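You operate a simulated robot arm through the tools that you are given. There is no shell and no other tool.

You run a simulated robot arm. Do the job below in one go: nothing can be reset, and whatever is moved stays where it is left.

JOB
Put things in order on the far end of the table sheet. At the end: the small brown can stands on top of the white filler tin; the wooden wedge from the far end of the table sheet stands where the beige long ply offcut stood; the beige long ply offcut stands where the small brown can stood; the orange foam sleeve stands where the wooden wedge stood; whatever was shut is shut again. Leave all else as you found it, and nothing knocked over.

Only the result counts: the job must be done as asked and must still hold three seconds after the hand-in. Knocking over, shifting, dropping, spilling or breaking anything else fails it. Flat cloth is picked up by pressing the open fingertips on it (5 to 10 N) and closing them slowly along it; thin cloth reads only 2 to 8 mm in the jaws.

ROBOT AND FRAMES
A 7-joint arm with a two-finger parallel gripper, fixed in place. Base frame: the origin is at the foot of the arm, x ahead of it, y to its left, z up; the work surface is at about z = 0.9. Units: m, degrees, N and s.
With the tool pointing down near the work surface it reaches from about 0.24 to 0.68 m from the base axis. Its first joint turns from -66.0 to 66.0 degrees. Payload 2.4 kg.
The tool frame sits at the grasp point between the pads (the TCP): z along the fingers, y along the line on which they close. The tips reach 0.03 m beyond it. Largest opening 0.094 m; finger width 0.028, thickness 0.01; the body of the gripper, 0.05 by 0.096 m, starts 0.055 m behind the TCP.
Orientation is that of the tool frame in the base frame, as [roll, pitch, yaw] about the fixed x, y, z axes, in that order (R = Rz(yaw) Ry(pitch) Rx(roll)). With the fingers straight down and closing along the base's y, the tool's x points along the base's -x, its y along +y and its z along -z.

CONTROLS
- The arm moves only by the tool step_arm. Its arguments are lists of equal length, an entry for each row: "dp": the shift along the tool's x, y, z in units of 40 mm (1.0 is 40 mm), a list of three; "rot": the turn, a rotation vector about the tool's x, y, z in units of 6 degrees (1.0 is 6 degrees), a list of three; "hand": the gripper command, from -1 (fully open) to 1 (shut), values between in proportion. In form: {"dp": [[tx, ty, tz], ...], "rot": [[rx, ry, rz], ...], "hand": [hand, ...]}. A call has 1 to 20 rows; each row shifts and turns the commanded pose from where the row before left it, along the tool's axes as they then stand. A call with a number of a shift or a turn outside -1 to 1 is refused whole. Each row takes 0.2 s and may step no farther than 0.05 m and 8.6 degrees from the row before; otherwise, or with a gripper value out of range, the whole call is refused. Where a pose cannot be reached the arm comes as near as it can. A force on the tool above 40 N (or 10 N above the force at the start of the call, whichever is more), or a blocked arm, ends the call early, and 0.2 s more pass. The fingers move at their own pace (about 0.153 m/s each) and stop on an object; they squeeze with about 29 N. The grip force told is the motor's: it shows also when the fingers shut on nothing. Time passes only in rows, and 0.2 s behind the last, so rows that do not move let the fingers close. It gives the time, the measured TCP pose, the force on the tool (base axes), the opening and the grip force at its end, in the units of the frame above (readings bear some noise), with the torque about the TCP (base axes, N m) and any sound that the robot's microphone picked up.
- Cameras (640 x 400 px; columns grow to the right, rows downward): "scene" is fixed at [0.0237, 0.4587, 1.4555]; the picture's right is [-0.88, -0.47, 0.00], its down [-0.22, 0.40, -0.89] and it looks along [0.42, -0.78, -0.46] (base axes); focal length 363 px, centre (320, 200). "wrist" rides on the gripper at [0.076, 0.014, -0.102] in the tool frame; the picture's right is [-0.18, 0.98, 0.00], its down [-0.75, -0.14, -0.64] and it looks along [-0.63, -0.12, 0.77] (tool axes); focal length 243 px, centre (320, 200). There is no depth. A picture from a camera that has moved, and an enlarged one, comes with that camera's place and axes in the base frame and with its lens.
- camera(camera): a new picture of that camera. It takes no simulated time.
- inspect(camera, box): a new picture of the part [left, top, right, bottom] of that camera's present view, enlarged. It takes no simulated time.
- close_job(): hands the job in; it is judged then, once.

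Places have to be worked out from the pictures, the camera data and where the tool is seen. Open the gripper and draw the arm clear of the work before you hand the job in, unless the task says otherwise.

The tools are called after ">>>" as a command line: name --argument value ..., lists and objects as JSON in quotes. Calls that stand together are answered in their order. step_arm: Moves the arm, as the interface text tells. Its arguments: {"type":"object","properties":{"dp":{"type":"array","items":{"type":"array","items":{"type":"number"}}},"rot":{"type":"array","items":{"type":"array","items":{"type":"number"}}},"hand":{"type":"array","items":{"type":"number"}}},"required":["dp","rot","hand"]} The other tools are called the same way: camera (camera) takes a picture; inspect (camera, box) takes an enlarged picture of a part of a camera's view; close_job () hands the job in.

At the start:

```text
time: 0.0
position: [0.4684, 0.0327, 1.2051]
tool_rot: [180.0, 0.0, 179.9]
wrist_force: [-1.2, -0.3, 0.6]
wrist_torque: [0.01, 0.02, 0.0]
gripper_width: 0.0938
grip_force: 0.0
```

scene: 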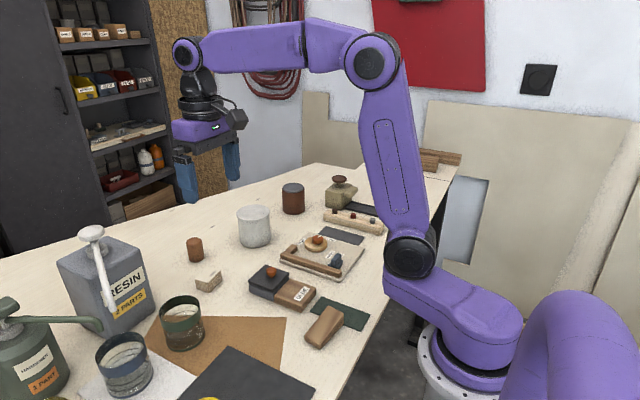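
wrist: 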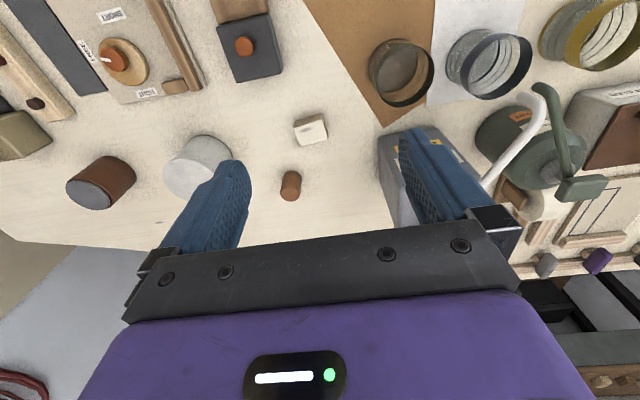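

I start by looking more closely at both camera views to identify the objects.

>>> inspect --camera "scene" --box '[160, 160, 400, 310]'

>>> inspect --camera "scene" --box '[0, 200, 320, 400]'

>>> inspect --camera "wrist" --box '[0, 0, 320, 200]'

>>> inspect --camera "wrist" --box '[320, 0, 640, 200]'

>>> inspect --camera "wrist" --box '[480, 150, 640, 400]'

```text
2.67 times, centred on (280, 235) of scene
camera zoom: at [0.0237, 0.4587, 1.4555], right [-0.88, -0.47, 0.0], down [-0.22, 0.4, -0.89], along [0.42, -0.78, -0.46], focal length 968 px, centre (427, 107)
```

zoom: 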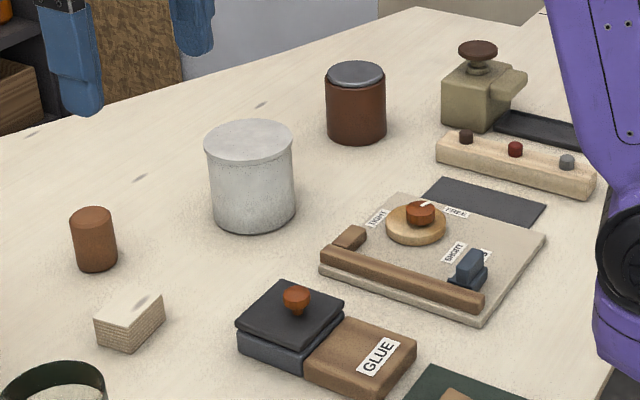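

```text
2.00 times, centred on (160, 300) of scene
camera zoom: at [0.0237, 0.4587, 1.4555], right [-0.88, -0.47, 0.0], down [-0.22, 0.4, -0.89], along [0.42, -0.78, -0.46], focal length 726 px, centre (640, 0)
```

zoom: 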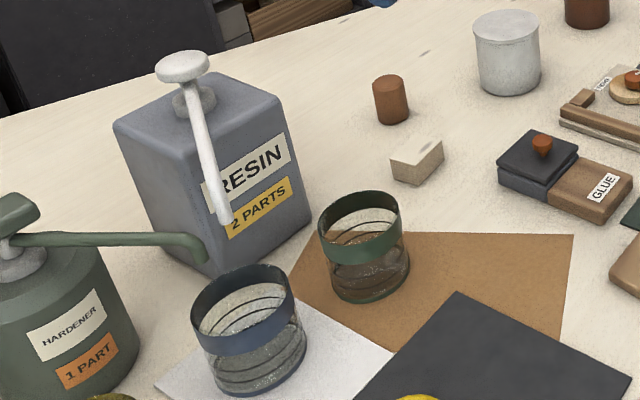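

```text
2.00 times, centred on (160, 100) of wrist
camera zoom: at [0.3928, 0.0468, 1.307], right [0.18, 0.98, 0.0], down [0.75, -0.14, 0.64], along [0.63, -0.12, -0.77], focal length 485 px, centre (640, 400)
```

zoom: 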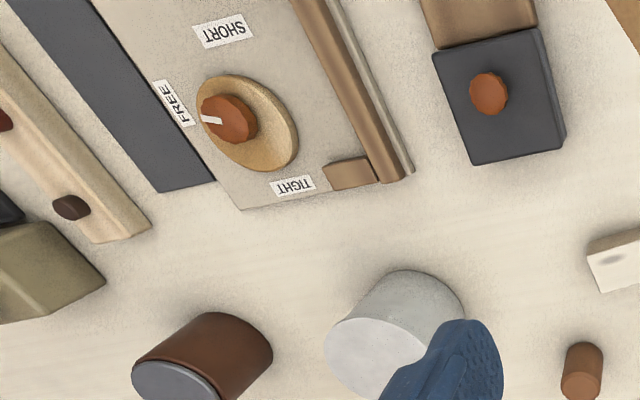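

```text
2.00 times, centred on (480, 100) of wrist
camera zoom: at [0.3928, 0.0468, 1.307], right [0.18, 0.98, 0.0], down [0.75, -0.14, 0.64], along [0.63, -0.12, -0.77], focal length 485 px, centre (0, 400)
```

zoom: 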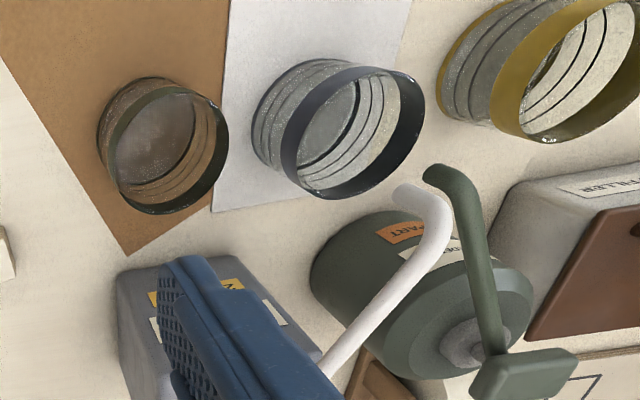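

```text
1.60 times, centred on (560, 275) of wrist
camera zoom: at [0.3928, 0.0468, 1.307], right [0.18, 0.98, 0.0], down [0.75, -0.14, 0.64], along [0.63, -0.12, -0.77], focal length 388 px, centre (-64, 80)
```

zoom: 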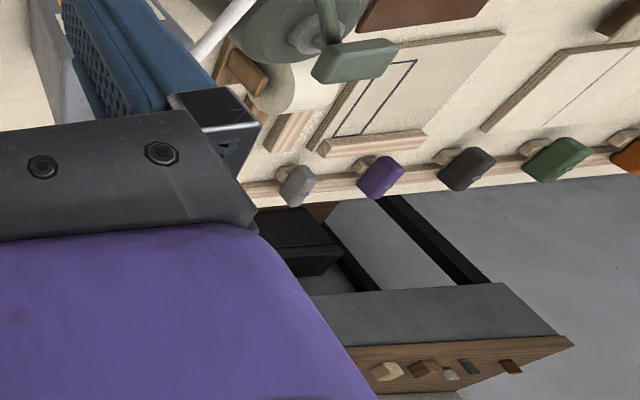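

The far-end objects are around x 0.55–0.65. I haven't found the orange foam sleeve or a second wedge, so I raise the arm a little and shift it to +y to look over the left side.

>>> step_arm --dp '[[0, 1, 0], [0, 1, 0], [0, 1, 0], [0, 1, 0], [0, 1, 0], [0, 0, 0]]' --rot '[[0, 0, 0], [0, 0, 0], [0, 0, 0], [0, 0, 0], [0, 0, 0], [0, 0, 0]]' --hand '[-1, -1, -1, -1, -1, -1]'

>>> camera --camera "wrist"

>>> camera --camera "scene"

```text
time: 1.4
position: [0.4661, 0.2304, 1.2043]
tool_rot: [179.9, 0.0, -179.9]
wrist_force: [-0.2, -0.2, 0.2]
wrist_torque: [0.01, -0.01, 0.01]
gripper_width: 0.0937
grip_force: 0.0
```

```text
taken
camera wrist: at [0.3912, 0.2438, 1.3061], right [0.18, 0.98, 0.0], down [0.75, -0.14, 0.64], along [0.63, -0.12, -0.77], focal length 243 px, centre (320, 200)
```

wrist: 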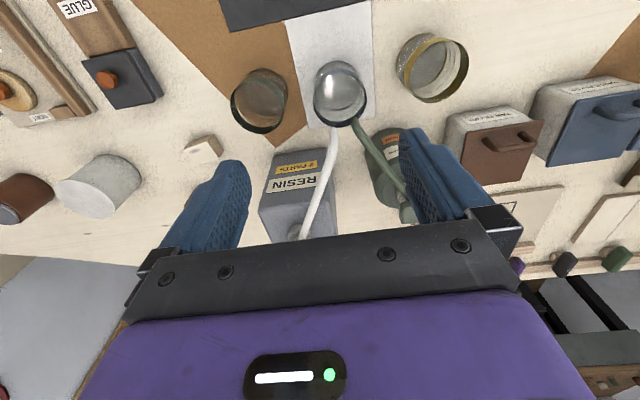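

```text
taken
```

scene: 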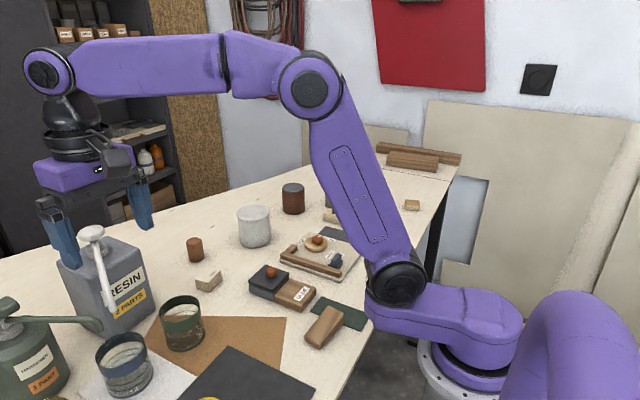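

New objects are visible at the −y end of the table (near scene pixel 412,205 and 420,160), so I zoom in there.

>>> inspect --camera "scene" --box '[340, 120, 500, 220]'

>>> inspect --camera "wrist" --box '[400, 60, 640, 280]'

>>> inspect --camera "scene" --box '[40, 0, 240, 220]'

```text
4.00 times, centred on (420, 170) of scene
camera zoom: at [0.0237, 0.4587, 1.4555], right [-0.88, -0.47, 0.0], down [-0.22, 0.4, -0.89], along [0.42, -0.78, -0.46], focal length 1452 px, centre (-80, 320)
```

zoom: 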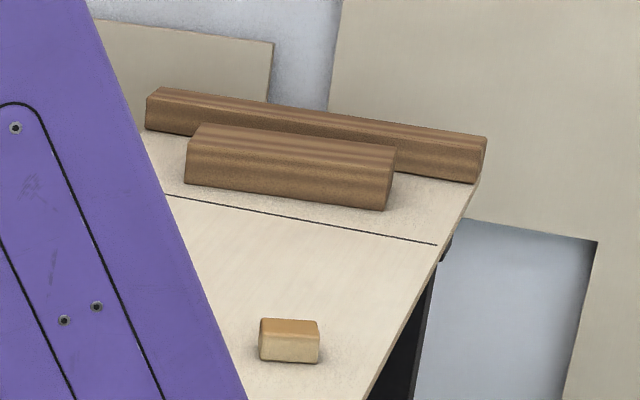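

```text
1.82 times, centred on (520, 170) of wrist
camera zoom: at [0.3912, 0.2438, 1.3061], right [0.18, 0.98, 0.0], down [0.75, -0.14, 0.64], along [0.63, -0.12, -0.77], focal length 441 px, centre (-44, 254)
```

zoom: 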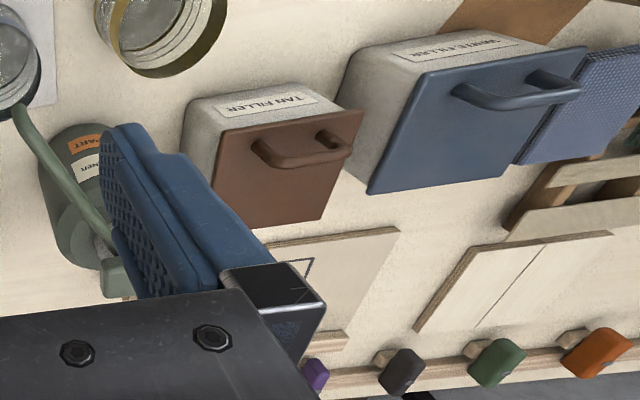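

```text
1.82 times, centred on (140, 110) of scene
camera zoom: at [0.0237, 0.4587, 1.4555], right [-0.88, -0.47, 0.0], down [-0.22, 0.4, -0.89], along [0.42, -0.78, -0.46], focal length 660 px, centre (647, 364)
```

zoom: 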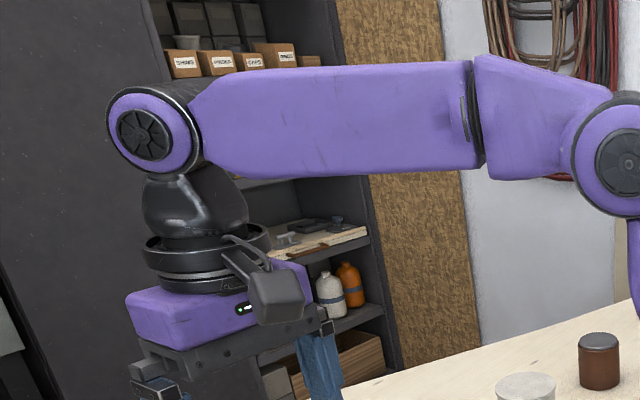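

There are also "TAN FILLER"/"WHITE FILLER" boxes with handled doors on the left, and a tan block near the −y end. I move the arm across to −y to look at that end, staying high.

>>> step_arm --dp '[[0.2, -1, -0.5], [0.2, -1, -0.5], [0.2, -1, 0], [0.2, -1, 0], [0.2, -1, 0], [0.2, -1, 0], [0.2, -1, 0], [0.2, -1, 0], [0.2, -1, 0], [0.2, -1, 0], [0.2, -1, 0], [0.2, -1, 0], [0, 0, 0]]' --rot '[[0, 0, 0], [0, 0, 0], [0, 0, 0], [0, 0, 0], [0, 0, 0], [0, 0, 0], [0, 0, 0], [0, 0, 0], [0, 0, 0], [0, 0, 0], [0, 0, 0], [0, 0, 0], [0, 0, 0]]' --hand '[-1, -1, -1, -1, -1, -1, -1, -1, -1, -1, -1, -1, -1]'

>>> camera --camera "wrist"

>>> camera --camera "scene"

```text
time: 4.2
position: [0.3721, -0.2482, 1.2451]
tool_rot: [179.9, 0.0, 180.0]
wrist_force: [0.3, 0.4, -0.2]
wrist_torque: [0.01, -0.02, -0.01]
gripper_width: 0.0939
grip_force: 0.0
```

```text
taken
camera wrist: at [0.2962, -0.2338, 1.3478], right [0.18, 0.98, 0.0], down [0.75, -0.14, 0.64], along [0.63, -0.12, -0.77], focal length 243 px, centre (320, 200)
```

wrist: 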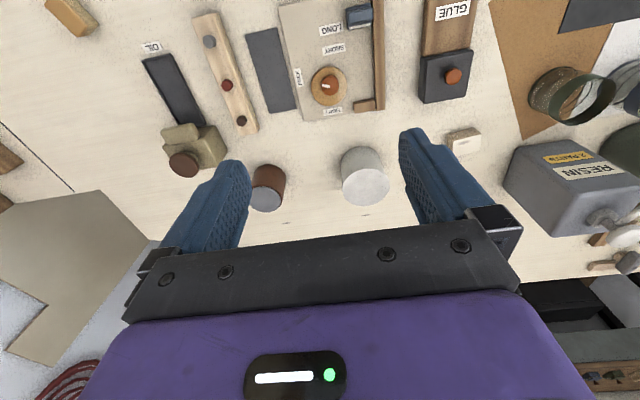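

```text
taken
```

scene: 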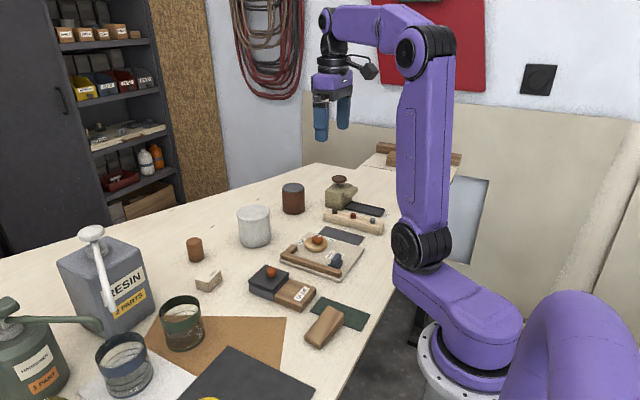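

I see a tool panel, a GLUE box and an oilstone area. To see the −y end of the table properly I yaw the wrist camera toward −y.

>>> step_arm --dp '[[0, 0, 0], [0, 0, 0], [0, 0, 0], [0, 0, 0], [0, 0, 0], [0, 0, 0], [0, 0, 0], [0, 0, 0], [0, 0, 0], [0, 0, 0], [0, 0, 0]]' --rot '[[0, 0, 1], [0, 0, 1], [0, 0, 1], [0, 0, 1], [0, 0, 1], [0, 0, 1], [0, 0, 1], [0, 0, 1], [0, 0, 1], [0, 0, 1], [0, 0, 0]]' --hand '[-1, -1, -1, -1, -1, -1, -1, -1, -1, -1, -1]'

>>> camera --camera "wrist"

```text
time: 6.6
position: [0.3723, -0.2462, 1.2454]
tool_rot: [-180.0, 0.0, 119.9]
wrist_force: [0.8, 0.3, -1.4]
wrist_torque: [-0.01, 0.0, 0.01]
gripper_width: 0.0938
grip_force: 0.0
```

```text
taken
camera wrist: at [0.3478, -0.1743, 1.3465], right [0.94, 0.33, 0.0], down [0.25, -0.72, 0.64], along [0.21, -0.61, -0.77], focal length 243 px, centre (320, 200)
```

wrist: 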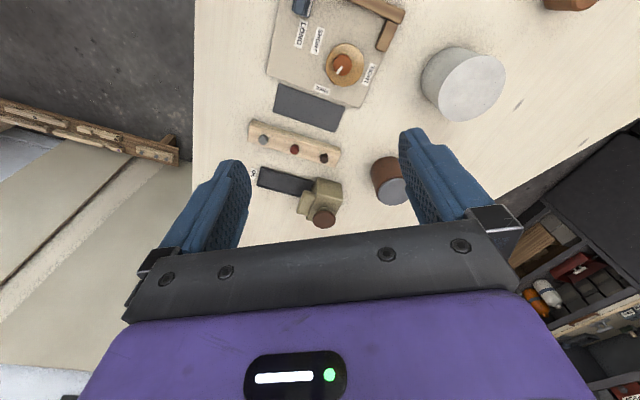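

The −y end holds only a tan block and wooden bars. Next I rotate back and swing to the +y side, looking toward +y.

>>> step_arm --dp '[[0, 0.3, 0], [0, 0.3, 0], [0, 0.3, 0], [0, 0.3, 0], [0, 0.3, 0], [0, 0.3, 0], [0, 0.3, 0], [0, 0.3, 0], [0, 0.3, 0], [0, 0.3, 0], [0, 1, 0], [0, 1, 0], [0, 1, 0], [0, 1, 0], [0, 1, 0], [0, 1, 0], [0, 1, 0], [0, 1, 0], [0, 0, 0]]' --rot '[[0, 0, -1], [0, 0, -1], [0, 0, -1], [0, 0, -1], [0, 0, -1], [0, 0, -1], [0, 0, -1], [0, 0, -1], [0, 0, -1], [0, 0, -1], [0, 0, 0], [0, 0, 0], [0, 0, 0], [0, 0, 0], [0, 0, 0], [0, 0, 0], [0, 0, 0], [0, 0, 0], [0, 0, 0]]' --hand '[-1, -1, -1, -1, -1, -1, -1, -1, -1, -1, -1, -1, -1, -1, -1, -1, -1, -1, -1]'

>>> camera --camera "wrist"

```text
time: 10.6
position: [0.4355, 0.1691, 1.248]
tool_rot: [179.9, 0.1, -180.0]
wrist_force: [0.0, -0.2, 0.2]
wrist_torque: [-0.04, -0.01, 0.02]
gripper_width: 0.094
grip_force: 0.1
```

```text
taken
camera wrist: at [0.359, 0.1838, 1.3495], right [0.18, 0.98, 0.0], down [0.75, -0.14, 0.64], along [0.63, -0.12, -0.77], focal length 243 px, centre (320, 200)
```

wrist: 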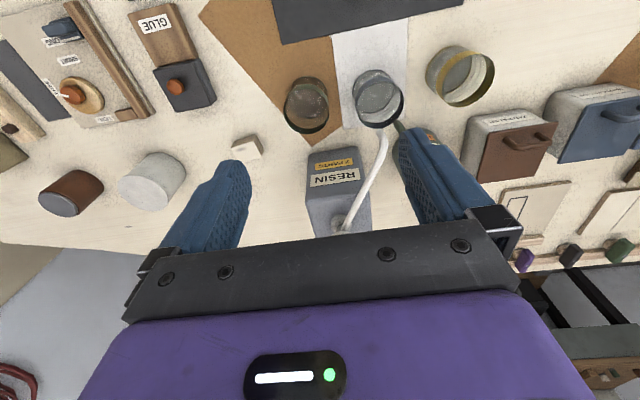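

I continue to +y and yaw left so the camera looks along +y.

>>> step_arm --dp '[[0.6, 0.9, 0], [0.6, 0.9, 0], [0.6, 0.9, 0], [0.6, 0.9, 0], [0, 0, 0], [0, 0, 0], [0, 0, 0], [0, 0, 0], [0, 0, 0], [0, 0, 0], [0, 0, 0], [0, 0, 0], [0, 0, 0]]' --rot '[[0, 0, 0], [0, 0, 0], [0, 0, 0], [0, 0, 0], [0, 0, -1], [0, 0, -1], [0, 0, -1], [0, 0, -1], [0, 0, -1], [0, 0, -1], [0, 0, -1], [0, 0, -1], [0, 0, 0]]' --hand '[-1, -1, -1, -1, -1, -1, -1, -1, -1, -1, -1, -1, -1]'

>>> camera --camera "wrist"

>>> camera --camera "scene"

```text
time: 13.4
position: [0.3388, 0.3121, 1.245]
tool_rot: [180.0, 0.0, -131.9]
wrist_force: [-0.1, 0.5, 0.0]
wrist_torque: [-0.03, -0.01, -0.01]
gripper_width: 0.0941
grip_force: 0.1
```

```text
taken
camera wrist: at [0.2775, 0.2652, 1.3472], right [-0.61, 0.79, 0.0], down [0.61, 0.47, 0.64], along [0.51, 0.39, -0.77], focal length 243 px, centre (320, 200)
```

wrist: 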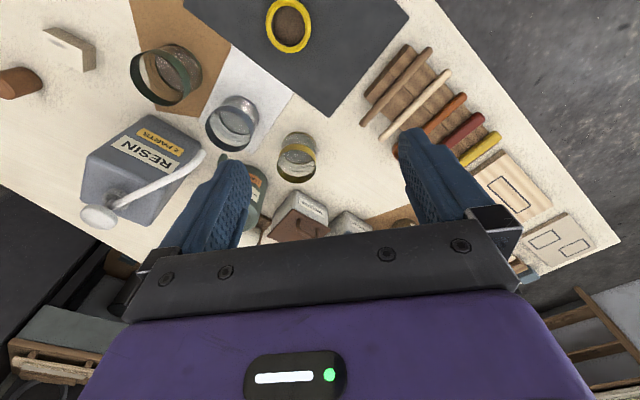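

```text
taken
```

scene: 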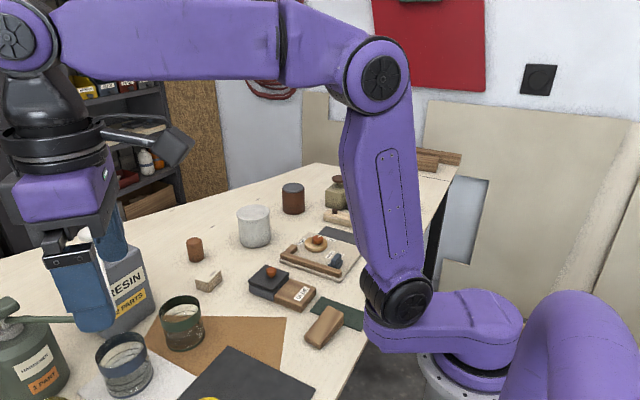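

The left side has a rack of coloured sticks and other things. I move a little farther to +y and tilt the view up to see this end fully.

>>> step_arm --dp '[[0, 0, 0], [0, 0, 0], [0, 0, 0], [0, 0, 0], [0, 0, 0], [0, 0, 0]]' --rot '[[0, -1, 0], [0, -1, 0], [0, -1, 0], [0, -1, 0], [0, -1, 0], [0, 0, 0]]' --hand '[-1, -1, -1, -1, -1, -1]'

>>> camera --camera "wrist"

>>> inspect --camera "wrist" --box '[160, 0, 480, 200]'

>>> inspect --camera "wrist" --box '[380, 40, 640, 300]'

```text
time: 14.8
position: [0.3385, 0.3124, 1.2452]
tool_rot: [180.0, 30.2, -132.0]
wrist_force: [-0.2, -0.4, 0.1]
wrist_torque: [-0.05, 0.01, 0.03]
gripper_width: 0.0939
grip_force: 0.1
```

```text
taken
camera wrist: at [0.2499, 0.2349, 1.2958], right [-0.62, 0.78, 0.09], down [0.33, 0.15, 0.93], along [0.71, 0.61, -0.35], focal length 243 px, centre (320, 200)
```

wrist: 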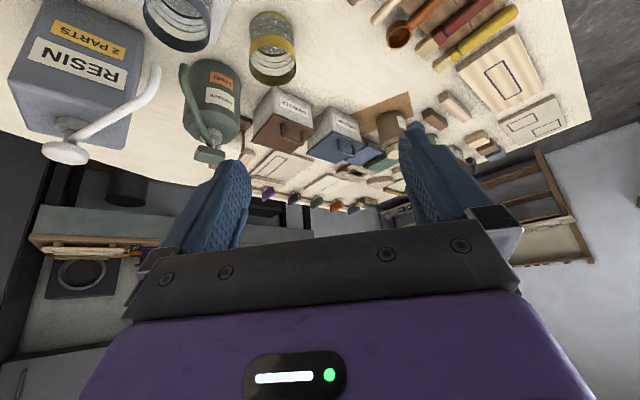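

```text
2.00 times, centred on (320, 100) of wrist
camera zoom: at [0.2499, 0.2349, 1.2958], right [-0.62, 0.78, 0.09], down [0.33, 0.15, 0.93], along [0.71, 0.61, -0.35], focal length 485 px, centre (320, 400)
```

zoom: 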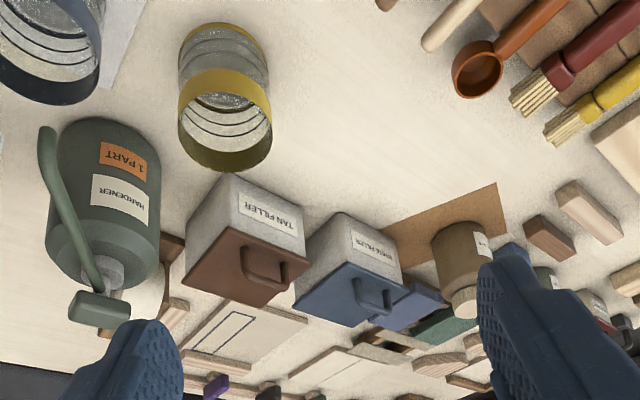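

```text
1.54 times, centred on (510, 170) of wrist
camera zoom: at [0.2499, 0.2349, 1.2958], right [-0.62, 0.78, 0.09], down [0.33, 0.15, 0.93], along [0.71, 0.61, -0.35], focal length 373 px, centre (28, 246)
```

zoom: 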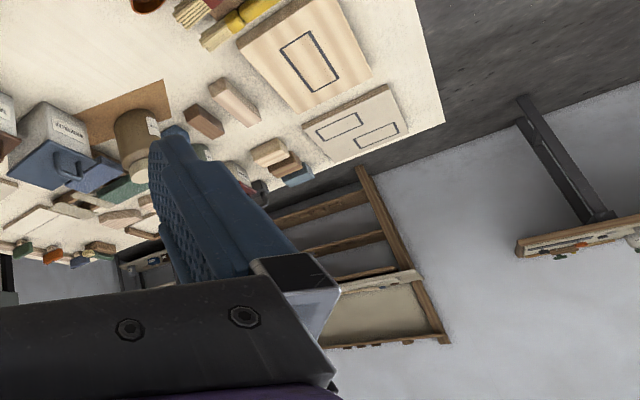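

The TAN/WHITE FILLER boxes are beyond reach (~0.76–0.83 m), so the white cylinder is probably the tin meant, but I need closer views. I untilt, yaw back and go in front of the small brown cylinder, white tin and beige block.

>>> step_arm --dp '[[0, 0, 0], [0, 0, 0], [0, 0, 0], [0, 0, 0], [0, 0, 0], [0, 0, 0], [0, 0, 0], [0, 0, 0], [-0.3, -1, 0], [-0.3, -1, 0], [-0.3, -1, 0], [-0.3, -1, 0], [-0.3, -1, 0], [-0.3, -1, 0], [-0.3, -1, 0.3], [-0.3, -1, 0.6], [-0.3, -1, 0.6], [0, 0, 0.6], [0, 0, 0]]' --rot '[[0, 1, 0], [0, 1, 0], [0, 1, 0], [0, 1, 0], [0, 1, 0], [0, 0, 1], [0, 0, 1], [0, 0, 1], [0, 0, 1], [0, 0, 1], [0, 0, 1], [0, 0, 1], [0, 0, 1], [0, 0, 0], [0, 0, 0], [0, 0, 0], [0, 0, 0], [0, 0, 0], [0, 0, 0]]' --hand '[-1, -1, -1, -1, -1, -1, -1, -1, -1, -1, -1, -1, -1, -1, -1, -1, -1, -1, -1]'

>>> camera --camera "wrist"

```text
time: 18.8
position: [0.505, -0.0179, 1.1597]
tool_rot: [179.9, 0.0, -180.0]
wrist_force: [0.3, 0.4, 0.4]
wrist_torque: [0.0, 0.02, -0.02]
gripper_width: 0.0938
grip_force: 0.0
```

```text
taken
camera wrist: at [0.4294, -0.0043, 1.261], right [0.18, 0.98, 0.0], down [0.75, -0.14, 0.64], along [0.63, -0.12, -0.77], focal length 243 px, centre (320, 200)
```

wrist: 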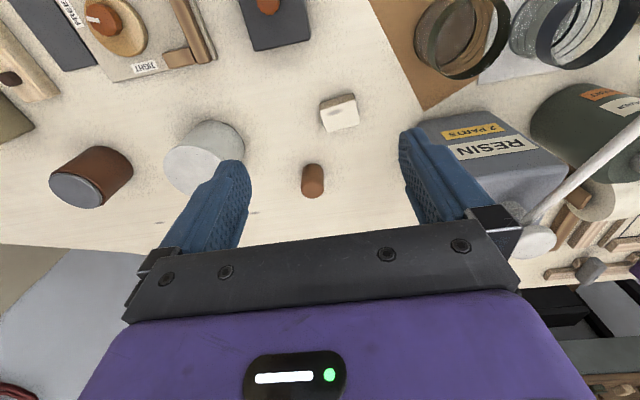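

>>> inspect --camera "wrist" --box '[240, 70, 400, 230]'

>>> inspect --camera "wrist" --box '[0, 0, 260, 220]'

>>> inspect --camera "scene" --box '[170, 220, 250, 300]'

>>> inspect --camera "scene" --box '[280, 280, 380, 360]'

>>> inspect --camera "scene" --box '[230, 170, 400, 270]'

```text
2.50 times, centred on (320, 150) of wrist
camera zoom: at [0.4294, -0.0043, 1.261], right [0.18, 0.98, 0.0], down [0.75, -0.14, 0.64], along [0.63, -0.12, -0.77], focal length 606 px, centre (320, 325)
```

zoom: 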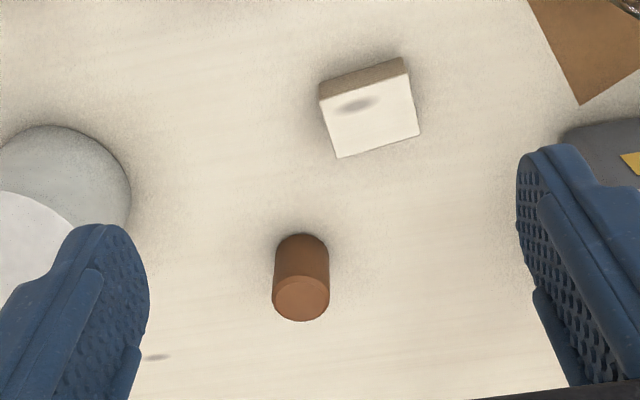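

```text
1.82 times, centred on (130, 110) of wrist
camera zoom: at [0.4294, -0.0043, 1.261], right [0.18, 0.98, 0.0], down [0.75, -0.14, 0.64], along [0.63, -0.12, -0.77], focal length 441 px, centre (666, 364)
```

zoom: 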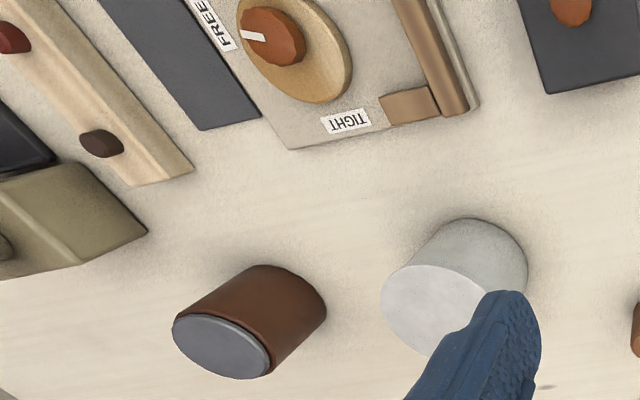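

```text
5.00 times, centred on (210, 260) of scene
camera zoom: at [0.0237, 0.4587, 1.4555], right [-0.88, -0.47, 0.0], down [-0.22, 0.4, -0.89], along [0.42, -0.78, -0.46], focal length 1815 px, centre (870, -100)
```

zoom: 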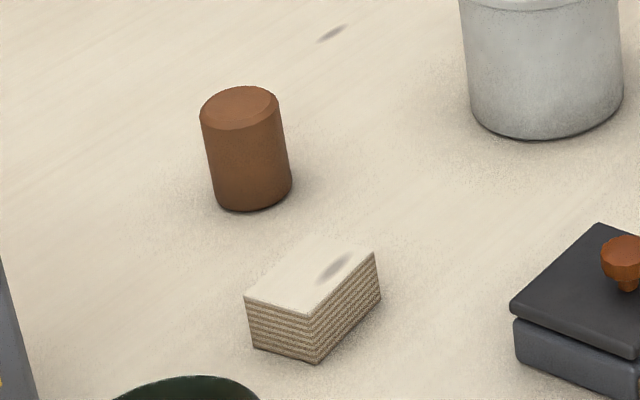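

```text
5.00 times, centred on (330, 320) of scene
camera zoom: at [0.0237, 0.4587, 1.4555], right [-0.88, -0.47, 0.0], down [-0.22, 0.4, -0.89], along [0.42, -0.78, -0.46], focal length 1815 px, centre (270, -400)
```

zoom: 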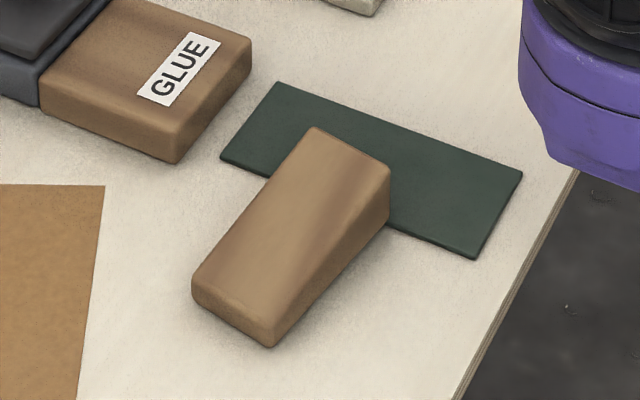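

```text
3.76 times, centred on (315, 220) of scene
camera zoom: at [0.0237, 0.4587, 1.4555], right [-0.88, -0.47, 0.0], down [-0.22, 0.4, -0.89], along [0.42, -0.78, -0.46], focal length 1367 px, centre (339, 125)
```

zoom: 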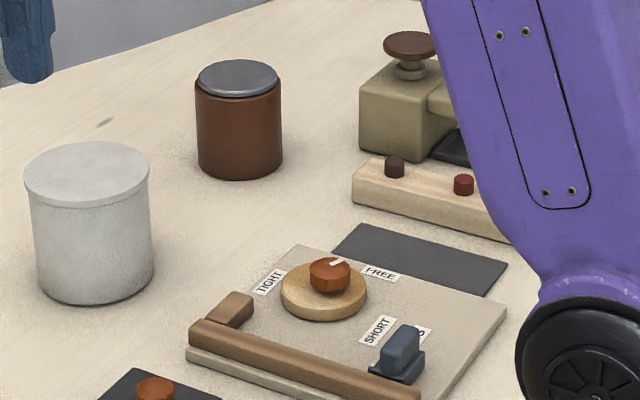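

The wedge on the green sheet is one wedge; the far −y block may be the other. I don't see an orange foam sleeve yet, so I go and look at the −y end closely.

>>> step_arm --dp '[[0.4, -0.6, -0.4], [0.5, -0.8, -0.4], [0.56, -0.83, -0.3], [0.56, -0.83, 0], [0.56, -0.83, 0], [0.56, -0.83, 0], [0.56, -0.83, 0], [0.56, -0.83, 0], [0.56, -0.83, 0], [0.56, -0.83, 0], [0, 0, 0], [0, 0, 0], [0, 0, 0], [0, 0, 0], [0, 0, 0], [0, 0, 0], [0, 0, 0], [0, 0, 0], [0, 0, 0], [0, 0, 0]]' --rot '[[0, 0, 0], [0, 0, 0], [0, 0, 0], [0, 0, 0], [0, 0, 0], [0, 0, 0], [0, 0, 0], [0, 0, 0], [0, 0, 0], [0, 0, 1], [0, 0, 1], [0, 0, 1], [0, 0, 1], [0, 0, 1], [0, 0, 1], [0, 0, 1], [0, 0, 1], [0, 0, 1], [0, 0, 1], [0, 0, 1]]' --hand '[-1, -1, -1, -1, -1, -1, -1, -1, -1, -1, -1, -1, -1, -1, -1, -1, -1, -1, -1, -1]'

>>> camera --camera "wrist"

>>> camera --camera "scene"

```text
time: 23.0
position: [0.2899, -0.3389, 1.2055]
tool_rot: [-180.0, 0.1, 113.9]
wrist_force: [0.1, 0.4, 1.8]
wrist_torque: [0.0, 0.02, -0.01]
gripper_width: 0.0941
grip_force: 0.0
```

```text
taken
camera wrist: at [0.2724, -0.2636, 1.3072], right [0.97, 0.23, 0.0], down [0.18, -0.75, 0.64], along [0.15, -0.62, -0.77], focal length 243 px, centre (320, 200)
```

wrist: 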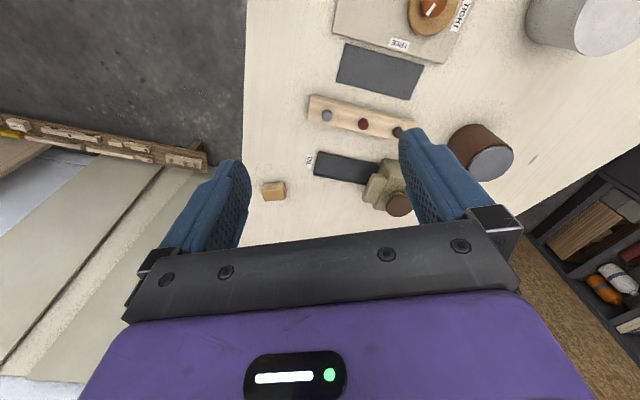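

```text
taken
```

scene: 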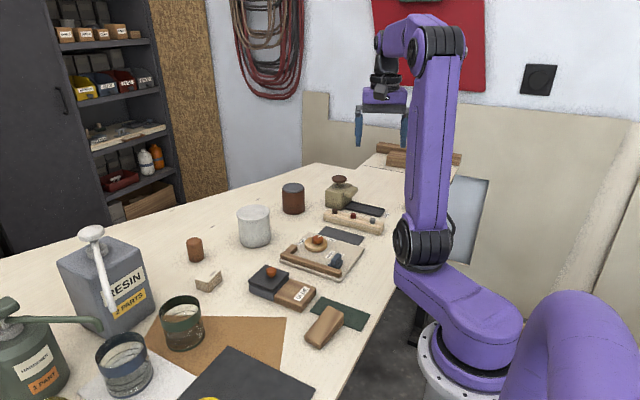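

>>> inspect --camera "wrist" --box '[230, 120, 410, 240]'

>>> inspect --camera "wrist" --box '[240, 160, 310, 210]'

>>> inspect --camera "scene" --box '[300, 140, 480, 260]'

>>> inspect --camera "scene" --box '[235, 250, 335, 320]'

```text
3.33 times, centred on (320, 180) of wrist
camera zoom: at [0.2724, -0.2636, 1.3072], right [0.97, 0.23, 0.0], down [0.18, -0.75, 0.64], along [0.15, -0.62, -0.77], focal length 809 px, centre (320, 267)
```

zoom: 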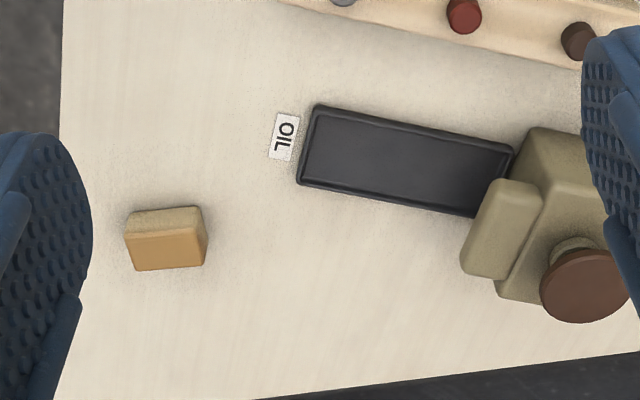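

```text
8.00 times, centred on (275, 185) of wrist
camera zoom: at [0.2724, -0.2636, 1.3072], right [0.97, 0.23, 0.0], down [0.18, -0.75, 0.64], along [0.15, -0.62, -0.77], focal length 1941 px, centre (680, 320)
```

zoom: 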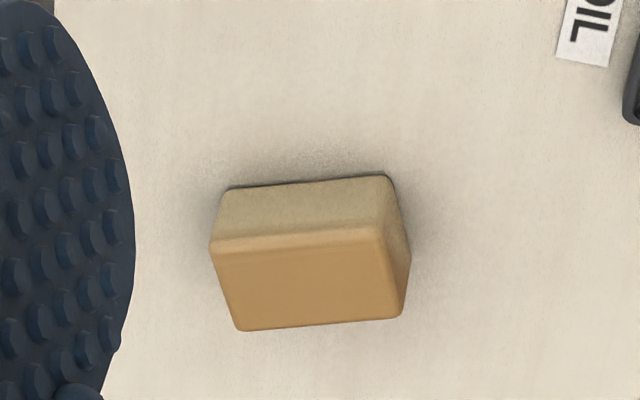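

```text
3.33 times, centred on (390, 200) of scene
camera zoom: at [0.0237, 0.4587, 1.4555], right [-0.88, -0.47, 0.0], down [-0.22, 0.4, -0.89], along [0.42, -0.78, -0.46], focal length 1210 px, centre (87, 200)
```

zoom: 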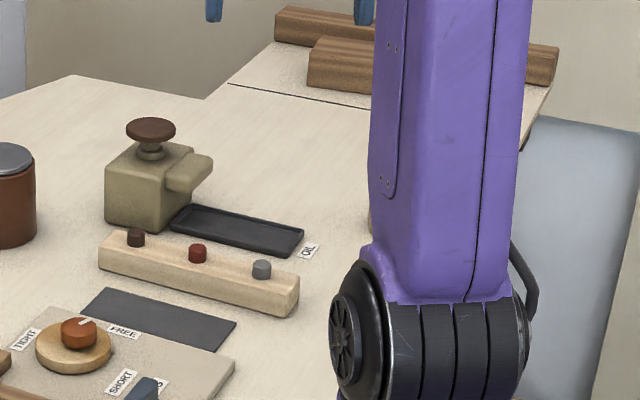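

```text
5.71 times, centred on (285, 285) of scene
camera zoom: at [0.0237, 0.4587, 1.4555], right [-0.88, -0.47, 0.0], down [-0.22, 0.4, -0.89], along [0.42, -0.78, -0.46], focal length 2074 px, centre (520, -286)
```

zoom: 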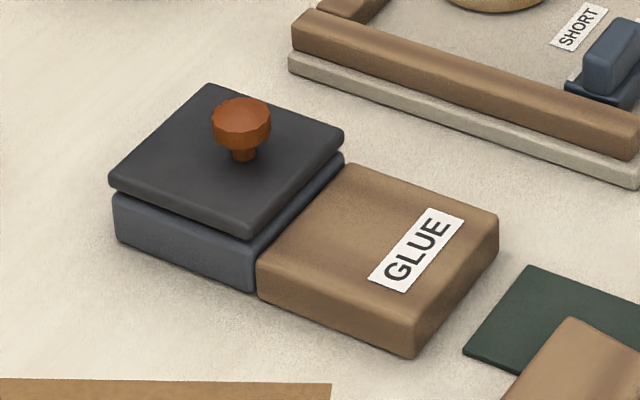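

The tan block at the −y end is a plain block, not a wedge. I still need the sleeve and the second wedge, so I look from the far side: move over the table middle and yaw around so the camera looks back toward the base.

>>> step_arm --dp '[[0.277, 0.84, 0], [0.277, 0.84, 0], [0.277, 0.84, 0], [0.277, 0.84, 0], [0.277, 0.84, 0], [0.277, 0.84, 0], [0.277, 0.84, 0], [0.277, 0.84, 0], [0, 0, 0], [0, 0, 0], [0, 0, 0], [0, 0, 0], [0, 0, 0], [0, 0, 0], [0, 0, 0], [0, 0, 0], [0, 0, 0], [0, 0, 0], [0, 0, 0], [0, 0, 0]]' --rot '[[0, 0, 0], [0, 0, 0], [0, 0, 0], [0, 0, 0], [0, 0, 0], [0, 0, 0], [0, 0, 0], [0, 0, 0], [0, 0, 1], [0, 0, 1], [0, 0, 1], [0, 0, 1], [0, 0, 1], [0, 0, 1], [0, 0, 1], [0, 0, 1], [0, 0, 1], [0, 0, 1], [0, 0, 1], [0, 0, 1]]' --hand '[-1, -1, -1, -1, -1, -1, -1, -1, -1, -1, -1, -1, -1, -1, -1, -1, -1, -1, -1, -1]'

>>> camera --camera "wrist"

>>> camera --camera "scene"

```text
time: 27.2
position: [0.4984, -0.1479, 1.2043]
tool_rot: [179.9, 0.1, 41.8]
wrist_force: [0.3, -0.5, -0.9]
wrist_torque: [-0.03, 0.01, -0.01]
gripper_width: 0.0941
grip_force: 0.1
```

```text
taken
camera wrist: at [0.5654, -0.1078, 1.306], right [0.52, -0.85, 0.0], down [-0.66, -0.4, 0.64], along [-0.55, -0.33, -0.77], focal length 243 px, centre (320, 200)
```

wrist: 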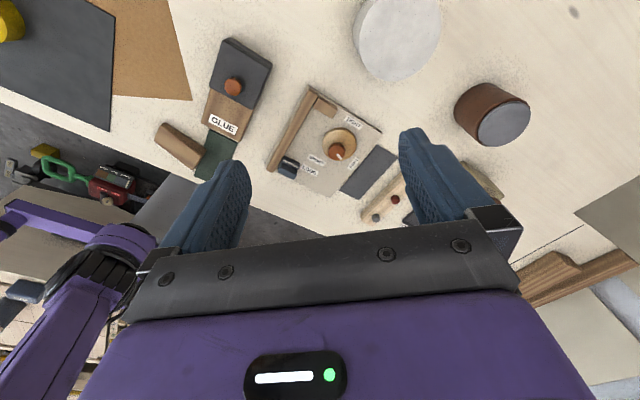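

```text
taken
```

scene: 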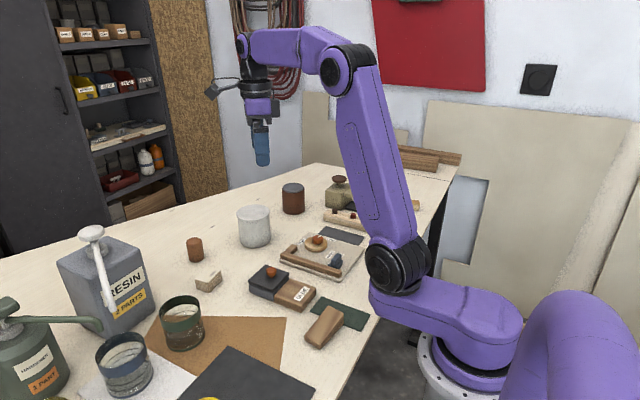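

I zoom into this new view, in particular the items at the left side near the base and the group in the middle.

>>> inspect --camera "wrist" --box '[0, 100, 240, 300]'

>>> inspect --camera "wrist" --box '[150, 30, 400, 220]'

>>> inspect --camera "wrist" --box '[400, 60, 640, 320]'

```text
2.00 times, centred on (120, 200) of wrist
camera zoom: at [0.5654, -0.1078, 1.306], right [0.52, -0.85, 0.0], down [-0.66, -0.4, 0.64], along [-0.55, -0.33, -0.77], focal length 485 px, centre (720, 200)
```

zoom: 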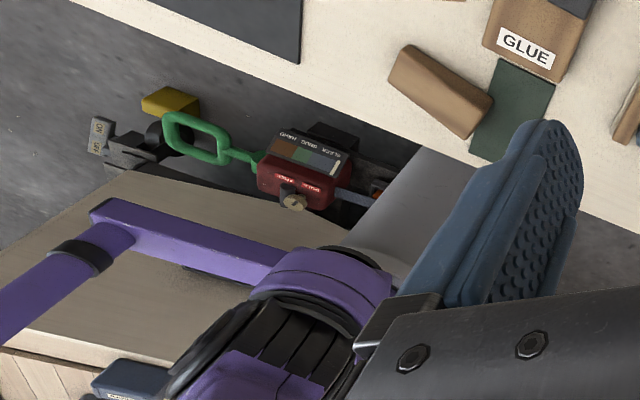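

```text
2.11 times, centred on (275, 125) of wrist
camera zoom: at [0.5654, -0.1078, 1.306], right [0.52, -0.85, 0.0], down [-0.66, -0.4, 0.64], along [-0.55, -0.33, -0.77], focal length 511 px, centre (415, 358)
```

zoom: 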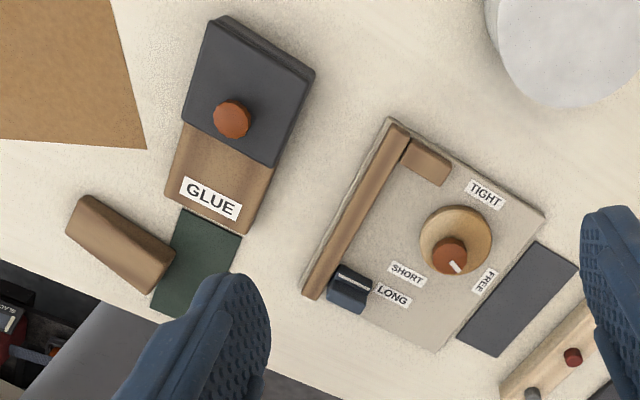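

```text
1.54 times, centred on (520, 190) of wrist
camera zoom: at [0.5654, -0.1078, 1.306], right [0.52, -0.85, 0.0], down [-0.66, -0.4, 0.64], along [-0.55, -0.33, -0.77], focal length 373 px, centre (12, 215)
```

zoom: 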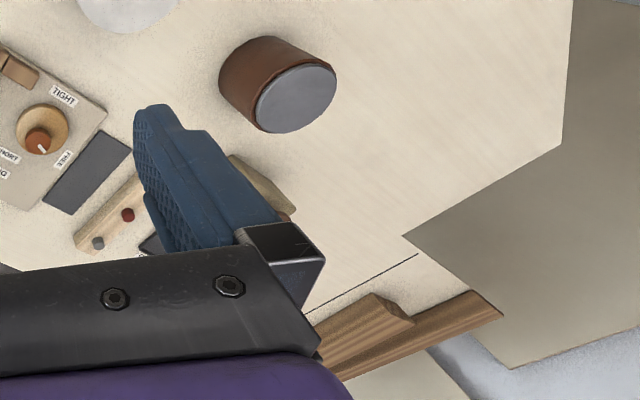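

Nothing is orange besides knobs. One unseen area is behind the RESIN tank, so I turn the wrist the other way to look along +y from the middle of the table.

>>> step_arm --dp '[[0, 0, 0], [0, 0, 0], [0, 0, 0], [0, 0, 0], [0, 0, 0], [0, 0, 0], [0, 0, 0], [0, 0, 0], [0, 0, 0], [0, 0, 0], [0, 0, 0], [0, 0, 0], [0, 0, 0], [0, 0, 0], [0, 0, 0], [0, 0, 0], [0, 0, 0], [0, 0, 0], [0, 0, 0], [0, 0, 0]]' --rot '[[0, 0, -1], [0, 0, -1], [0, 0, -1], [0, 0, -1], [0, 0, -1], [0, 0, -1], [0, 0, -1], [0, 0, -1], [0, 0, -1], [0, 0, -1], [0, 0, -1], [0, 0, -1], [0, 0, -1], [0, 0, -1], [0, 0, -1], [0, 0, -1], [0, 0, -1], [0, 0, -1], [0, 0, -1], [0, 0, -1]]' --hand '[-1, -1, -1, -1, -1, -1, -1, -1, -1, -1, -1, -1, -1, -1, -1, -1, -1, -1, -1, -1]'

>>> step_arm --dp '[[0, 0, 0], [0, 0, 0], [0, 0, 0], [0, 0, 0], [0, 0, 0], [0, 0, 0], [0, 0, 0], [0, 0, 0], [0, 0, 0], [0, 0, 0], [0, 0, 0], [0, 0, 0], [-1, 0, 0], [-1, 0, 0], [-1, 0, 0], [0, 0, 0]]' --rot '[[0, 0, -1], [0, 0, -1], [0, 0, -1], [0, 0, -1], [0, 0, -1], [0, 0, -1], [0, 0, -1], [0, 0, -1], [0, 0, -1], [0, 0, -1], [0, 0, -1], [0, 0, -1], [0, 0, 0], [0, 0, 0], [0, 0, 0], [0, 0, 0]]' --hand '[-1, -1, -1, -1, -1, -1, -1, -1, -1, -1, -1, -1, -1, -1, -1, -1]'

>>> camera --camera "wrist"

```text
time: 31.4
position: [0.5, -0.1495, 1.2048]
tool_rot: [180.0, 0.0, 162.1]
wrist_force: [-0.5, 0.8, -0.4]
wrist_torque: [0.02, -0.02, -0.01]
gripper_width: 0.094
grip_force: 0.1
```

```text
time: 34.8
position: [0.5718, -0.0513, 1.2095]
tool_rot: [180.0, 0.1, -126.0]
wrist_force: [-1.0, 0.2, 0.9]
wrist_torque: [0.0, 0.01, -0.02]
gripper_width: 0.0941
grip_force: 0.0
```

```text
taken
camera wrist: at [0.515, -0.1048, 1.3114], right [-0.69, 0.73, 0.0], down [0.56, 0.53, 0.64], along [0.47, 0.44, -0.77], focal length 243 px, centre (320, 200)
```

wrist: 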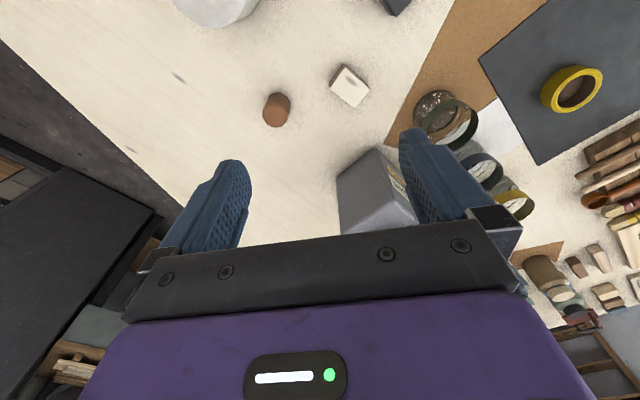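

I zoom into this view: the yellow ring on the black sheet, the rack and the things beside it.

>>> inspect --camera "wrist" --box '[480, 40, 640, 200]'

>>> inspect --camera "wrist" --box '[500, 200, 640, 340]'

>>> inspect --camera "wrist" --box '[320, 80, 540, 250]'

>>> inspect --camera "wrist" --box '[150, 0, 440, 160]'

```text
2.50 times, centred on (560, 120) of wrist
camera zoom: at [0.515, -0.1048, 1.3114], right [-0.69, 0.73, 0.0], down [0.56, 0.53, 0.64], along [0.47, 0.44, -0.77], focal length 606 px, centre (-280, 400)
```

zoom: 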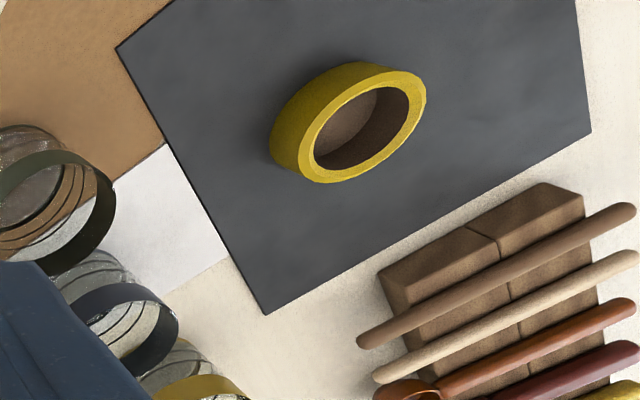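

```text
2.86 times, centred on (570, 270) of wrist
camera zoom: at [0.515, -0.1048, 1.3114], right [-0.69, 0.73, 0.0], down [0.56, 0.53, 0.64], along [0.47, 0.44, -0.77], focal length 693 px, centre (-394, 0)
```

zoom: 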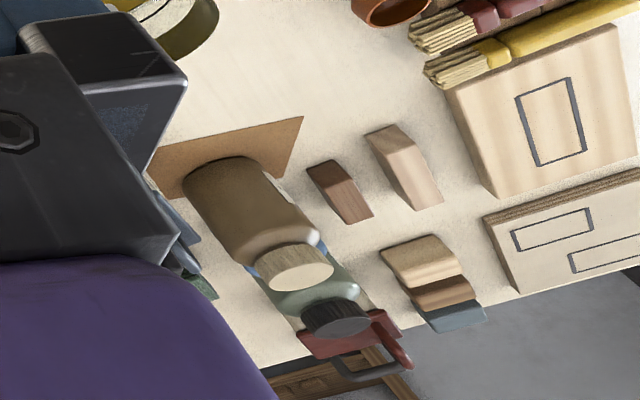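

```text
2.35 times, centred on (430, 165) of wrist
camera zoom: at [0.515, -0.1048, 1.3114], right [-0.69, 0.73, 0.0], down [0.56, 0.53, 0.64], along [0.47, 0.44, -0.77], focal length 571 px, centre (61, 282)
```

zoom: 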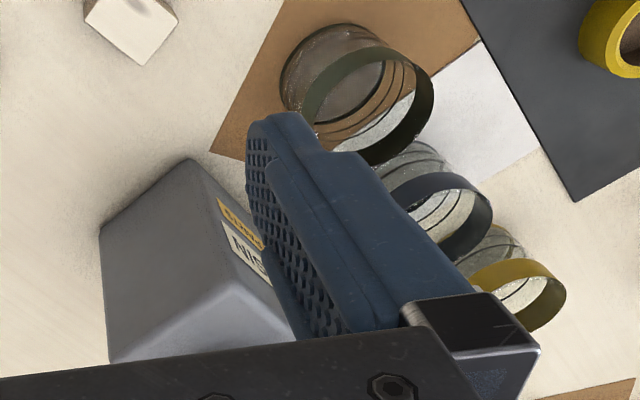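

```text
2.21 times, centred on (295, 80) of wrist
camera zoom: at [0.515, -0.1048, 1.3114], right [-0.69, 0.73, 0.0], down [0.56, 0.53, 0.64], along [0.47, 0.44, -0.77], focal length 535 px, centre (375, 465)
```

zoom: 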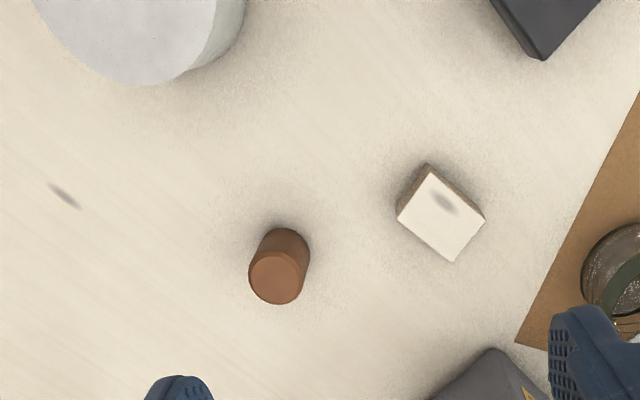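

The far +y objects are well out of reach. Next I take a close look at the GLUE box, its grey lidded part and the panel: yaw back to 180 and move closer to the base.

>>> step_arm --dp '[[0, 0, 0], [0, 0, 0], [0, 0, 0], [0, 0, 0], [0, 0, 0], [0, 0, 0], [0, 0, 0], [0, 0, 0], [0, 0, 0], [0.96, 0, 0.28], [0.96, 0, 0.28], [0.96, 0, 0.28], [0.96, 0, 0.28], [0.96, 0, 0.28], [0.96, 0, 0.28], [0.96, 0, 0.28], [0, 0, 0]]' --rot '[[0, 0, 1], [0, 0, 1], [0, 0, 1], [0, 0, 1], [0, 0, 1], [0, 0, 1], [0, 0, 1], [0, 0, 1], [0, 0, 1], [0, 0, 0], [0, 0, 0], [0, 0, 0], [0, 0, 0], [0, 0, 0], [0, 0, 0], [0, 0, 0], [0, 0, 0]]' --hand '[-1, -1, -1, -1, -1, -1, -1, -1, -1, -1, -1, -1, -1, -1, -1, -1, -1]'

>>> camera --camera "wrist"

>>> camera --camera "scene"

```text
time: 38.4
position: [0.3023, -0.0516, 1.1228]
tool_rot: [-180.0, 0.0, -180.0]
wrist_force: [-0.1, 0.0, 0.5]
wrist_torque: [0.02, 0.01, -0.01]
gripper_width: 0.0941
grip_force: 0.1
```

```text
taken
camera wrist: at [0.227, -0.0374, 1.2256], right [0.18, 0.98, 0.0], down [0.75, -0.14, 0.64], along [0.63, -0.12, -0.77], focal length 243 px, centre (320, 200)
```

wrist: 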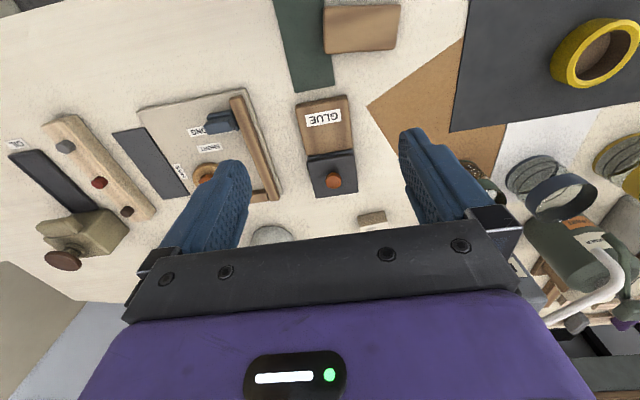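

```text
taken
```

scene: 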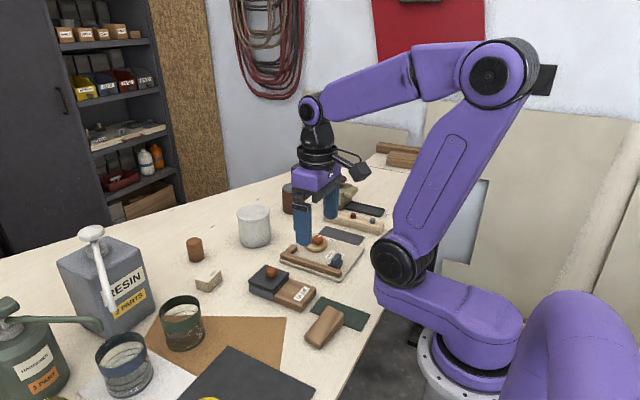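

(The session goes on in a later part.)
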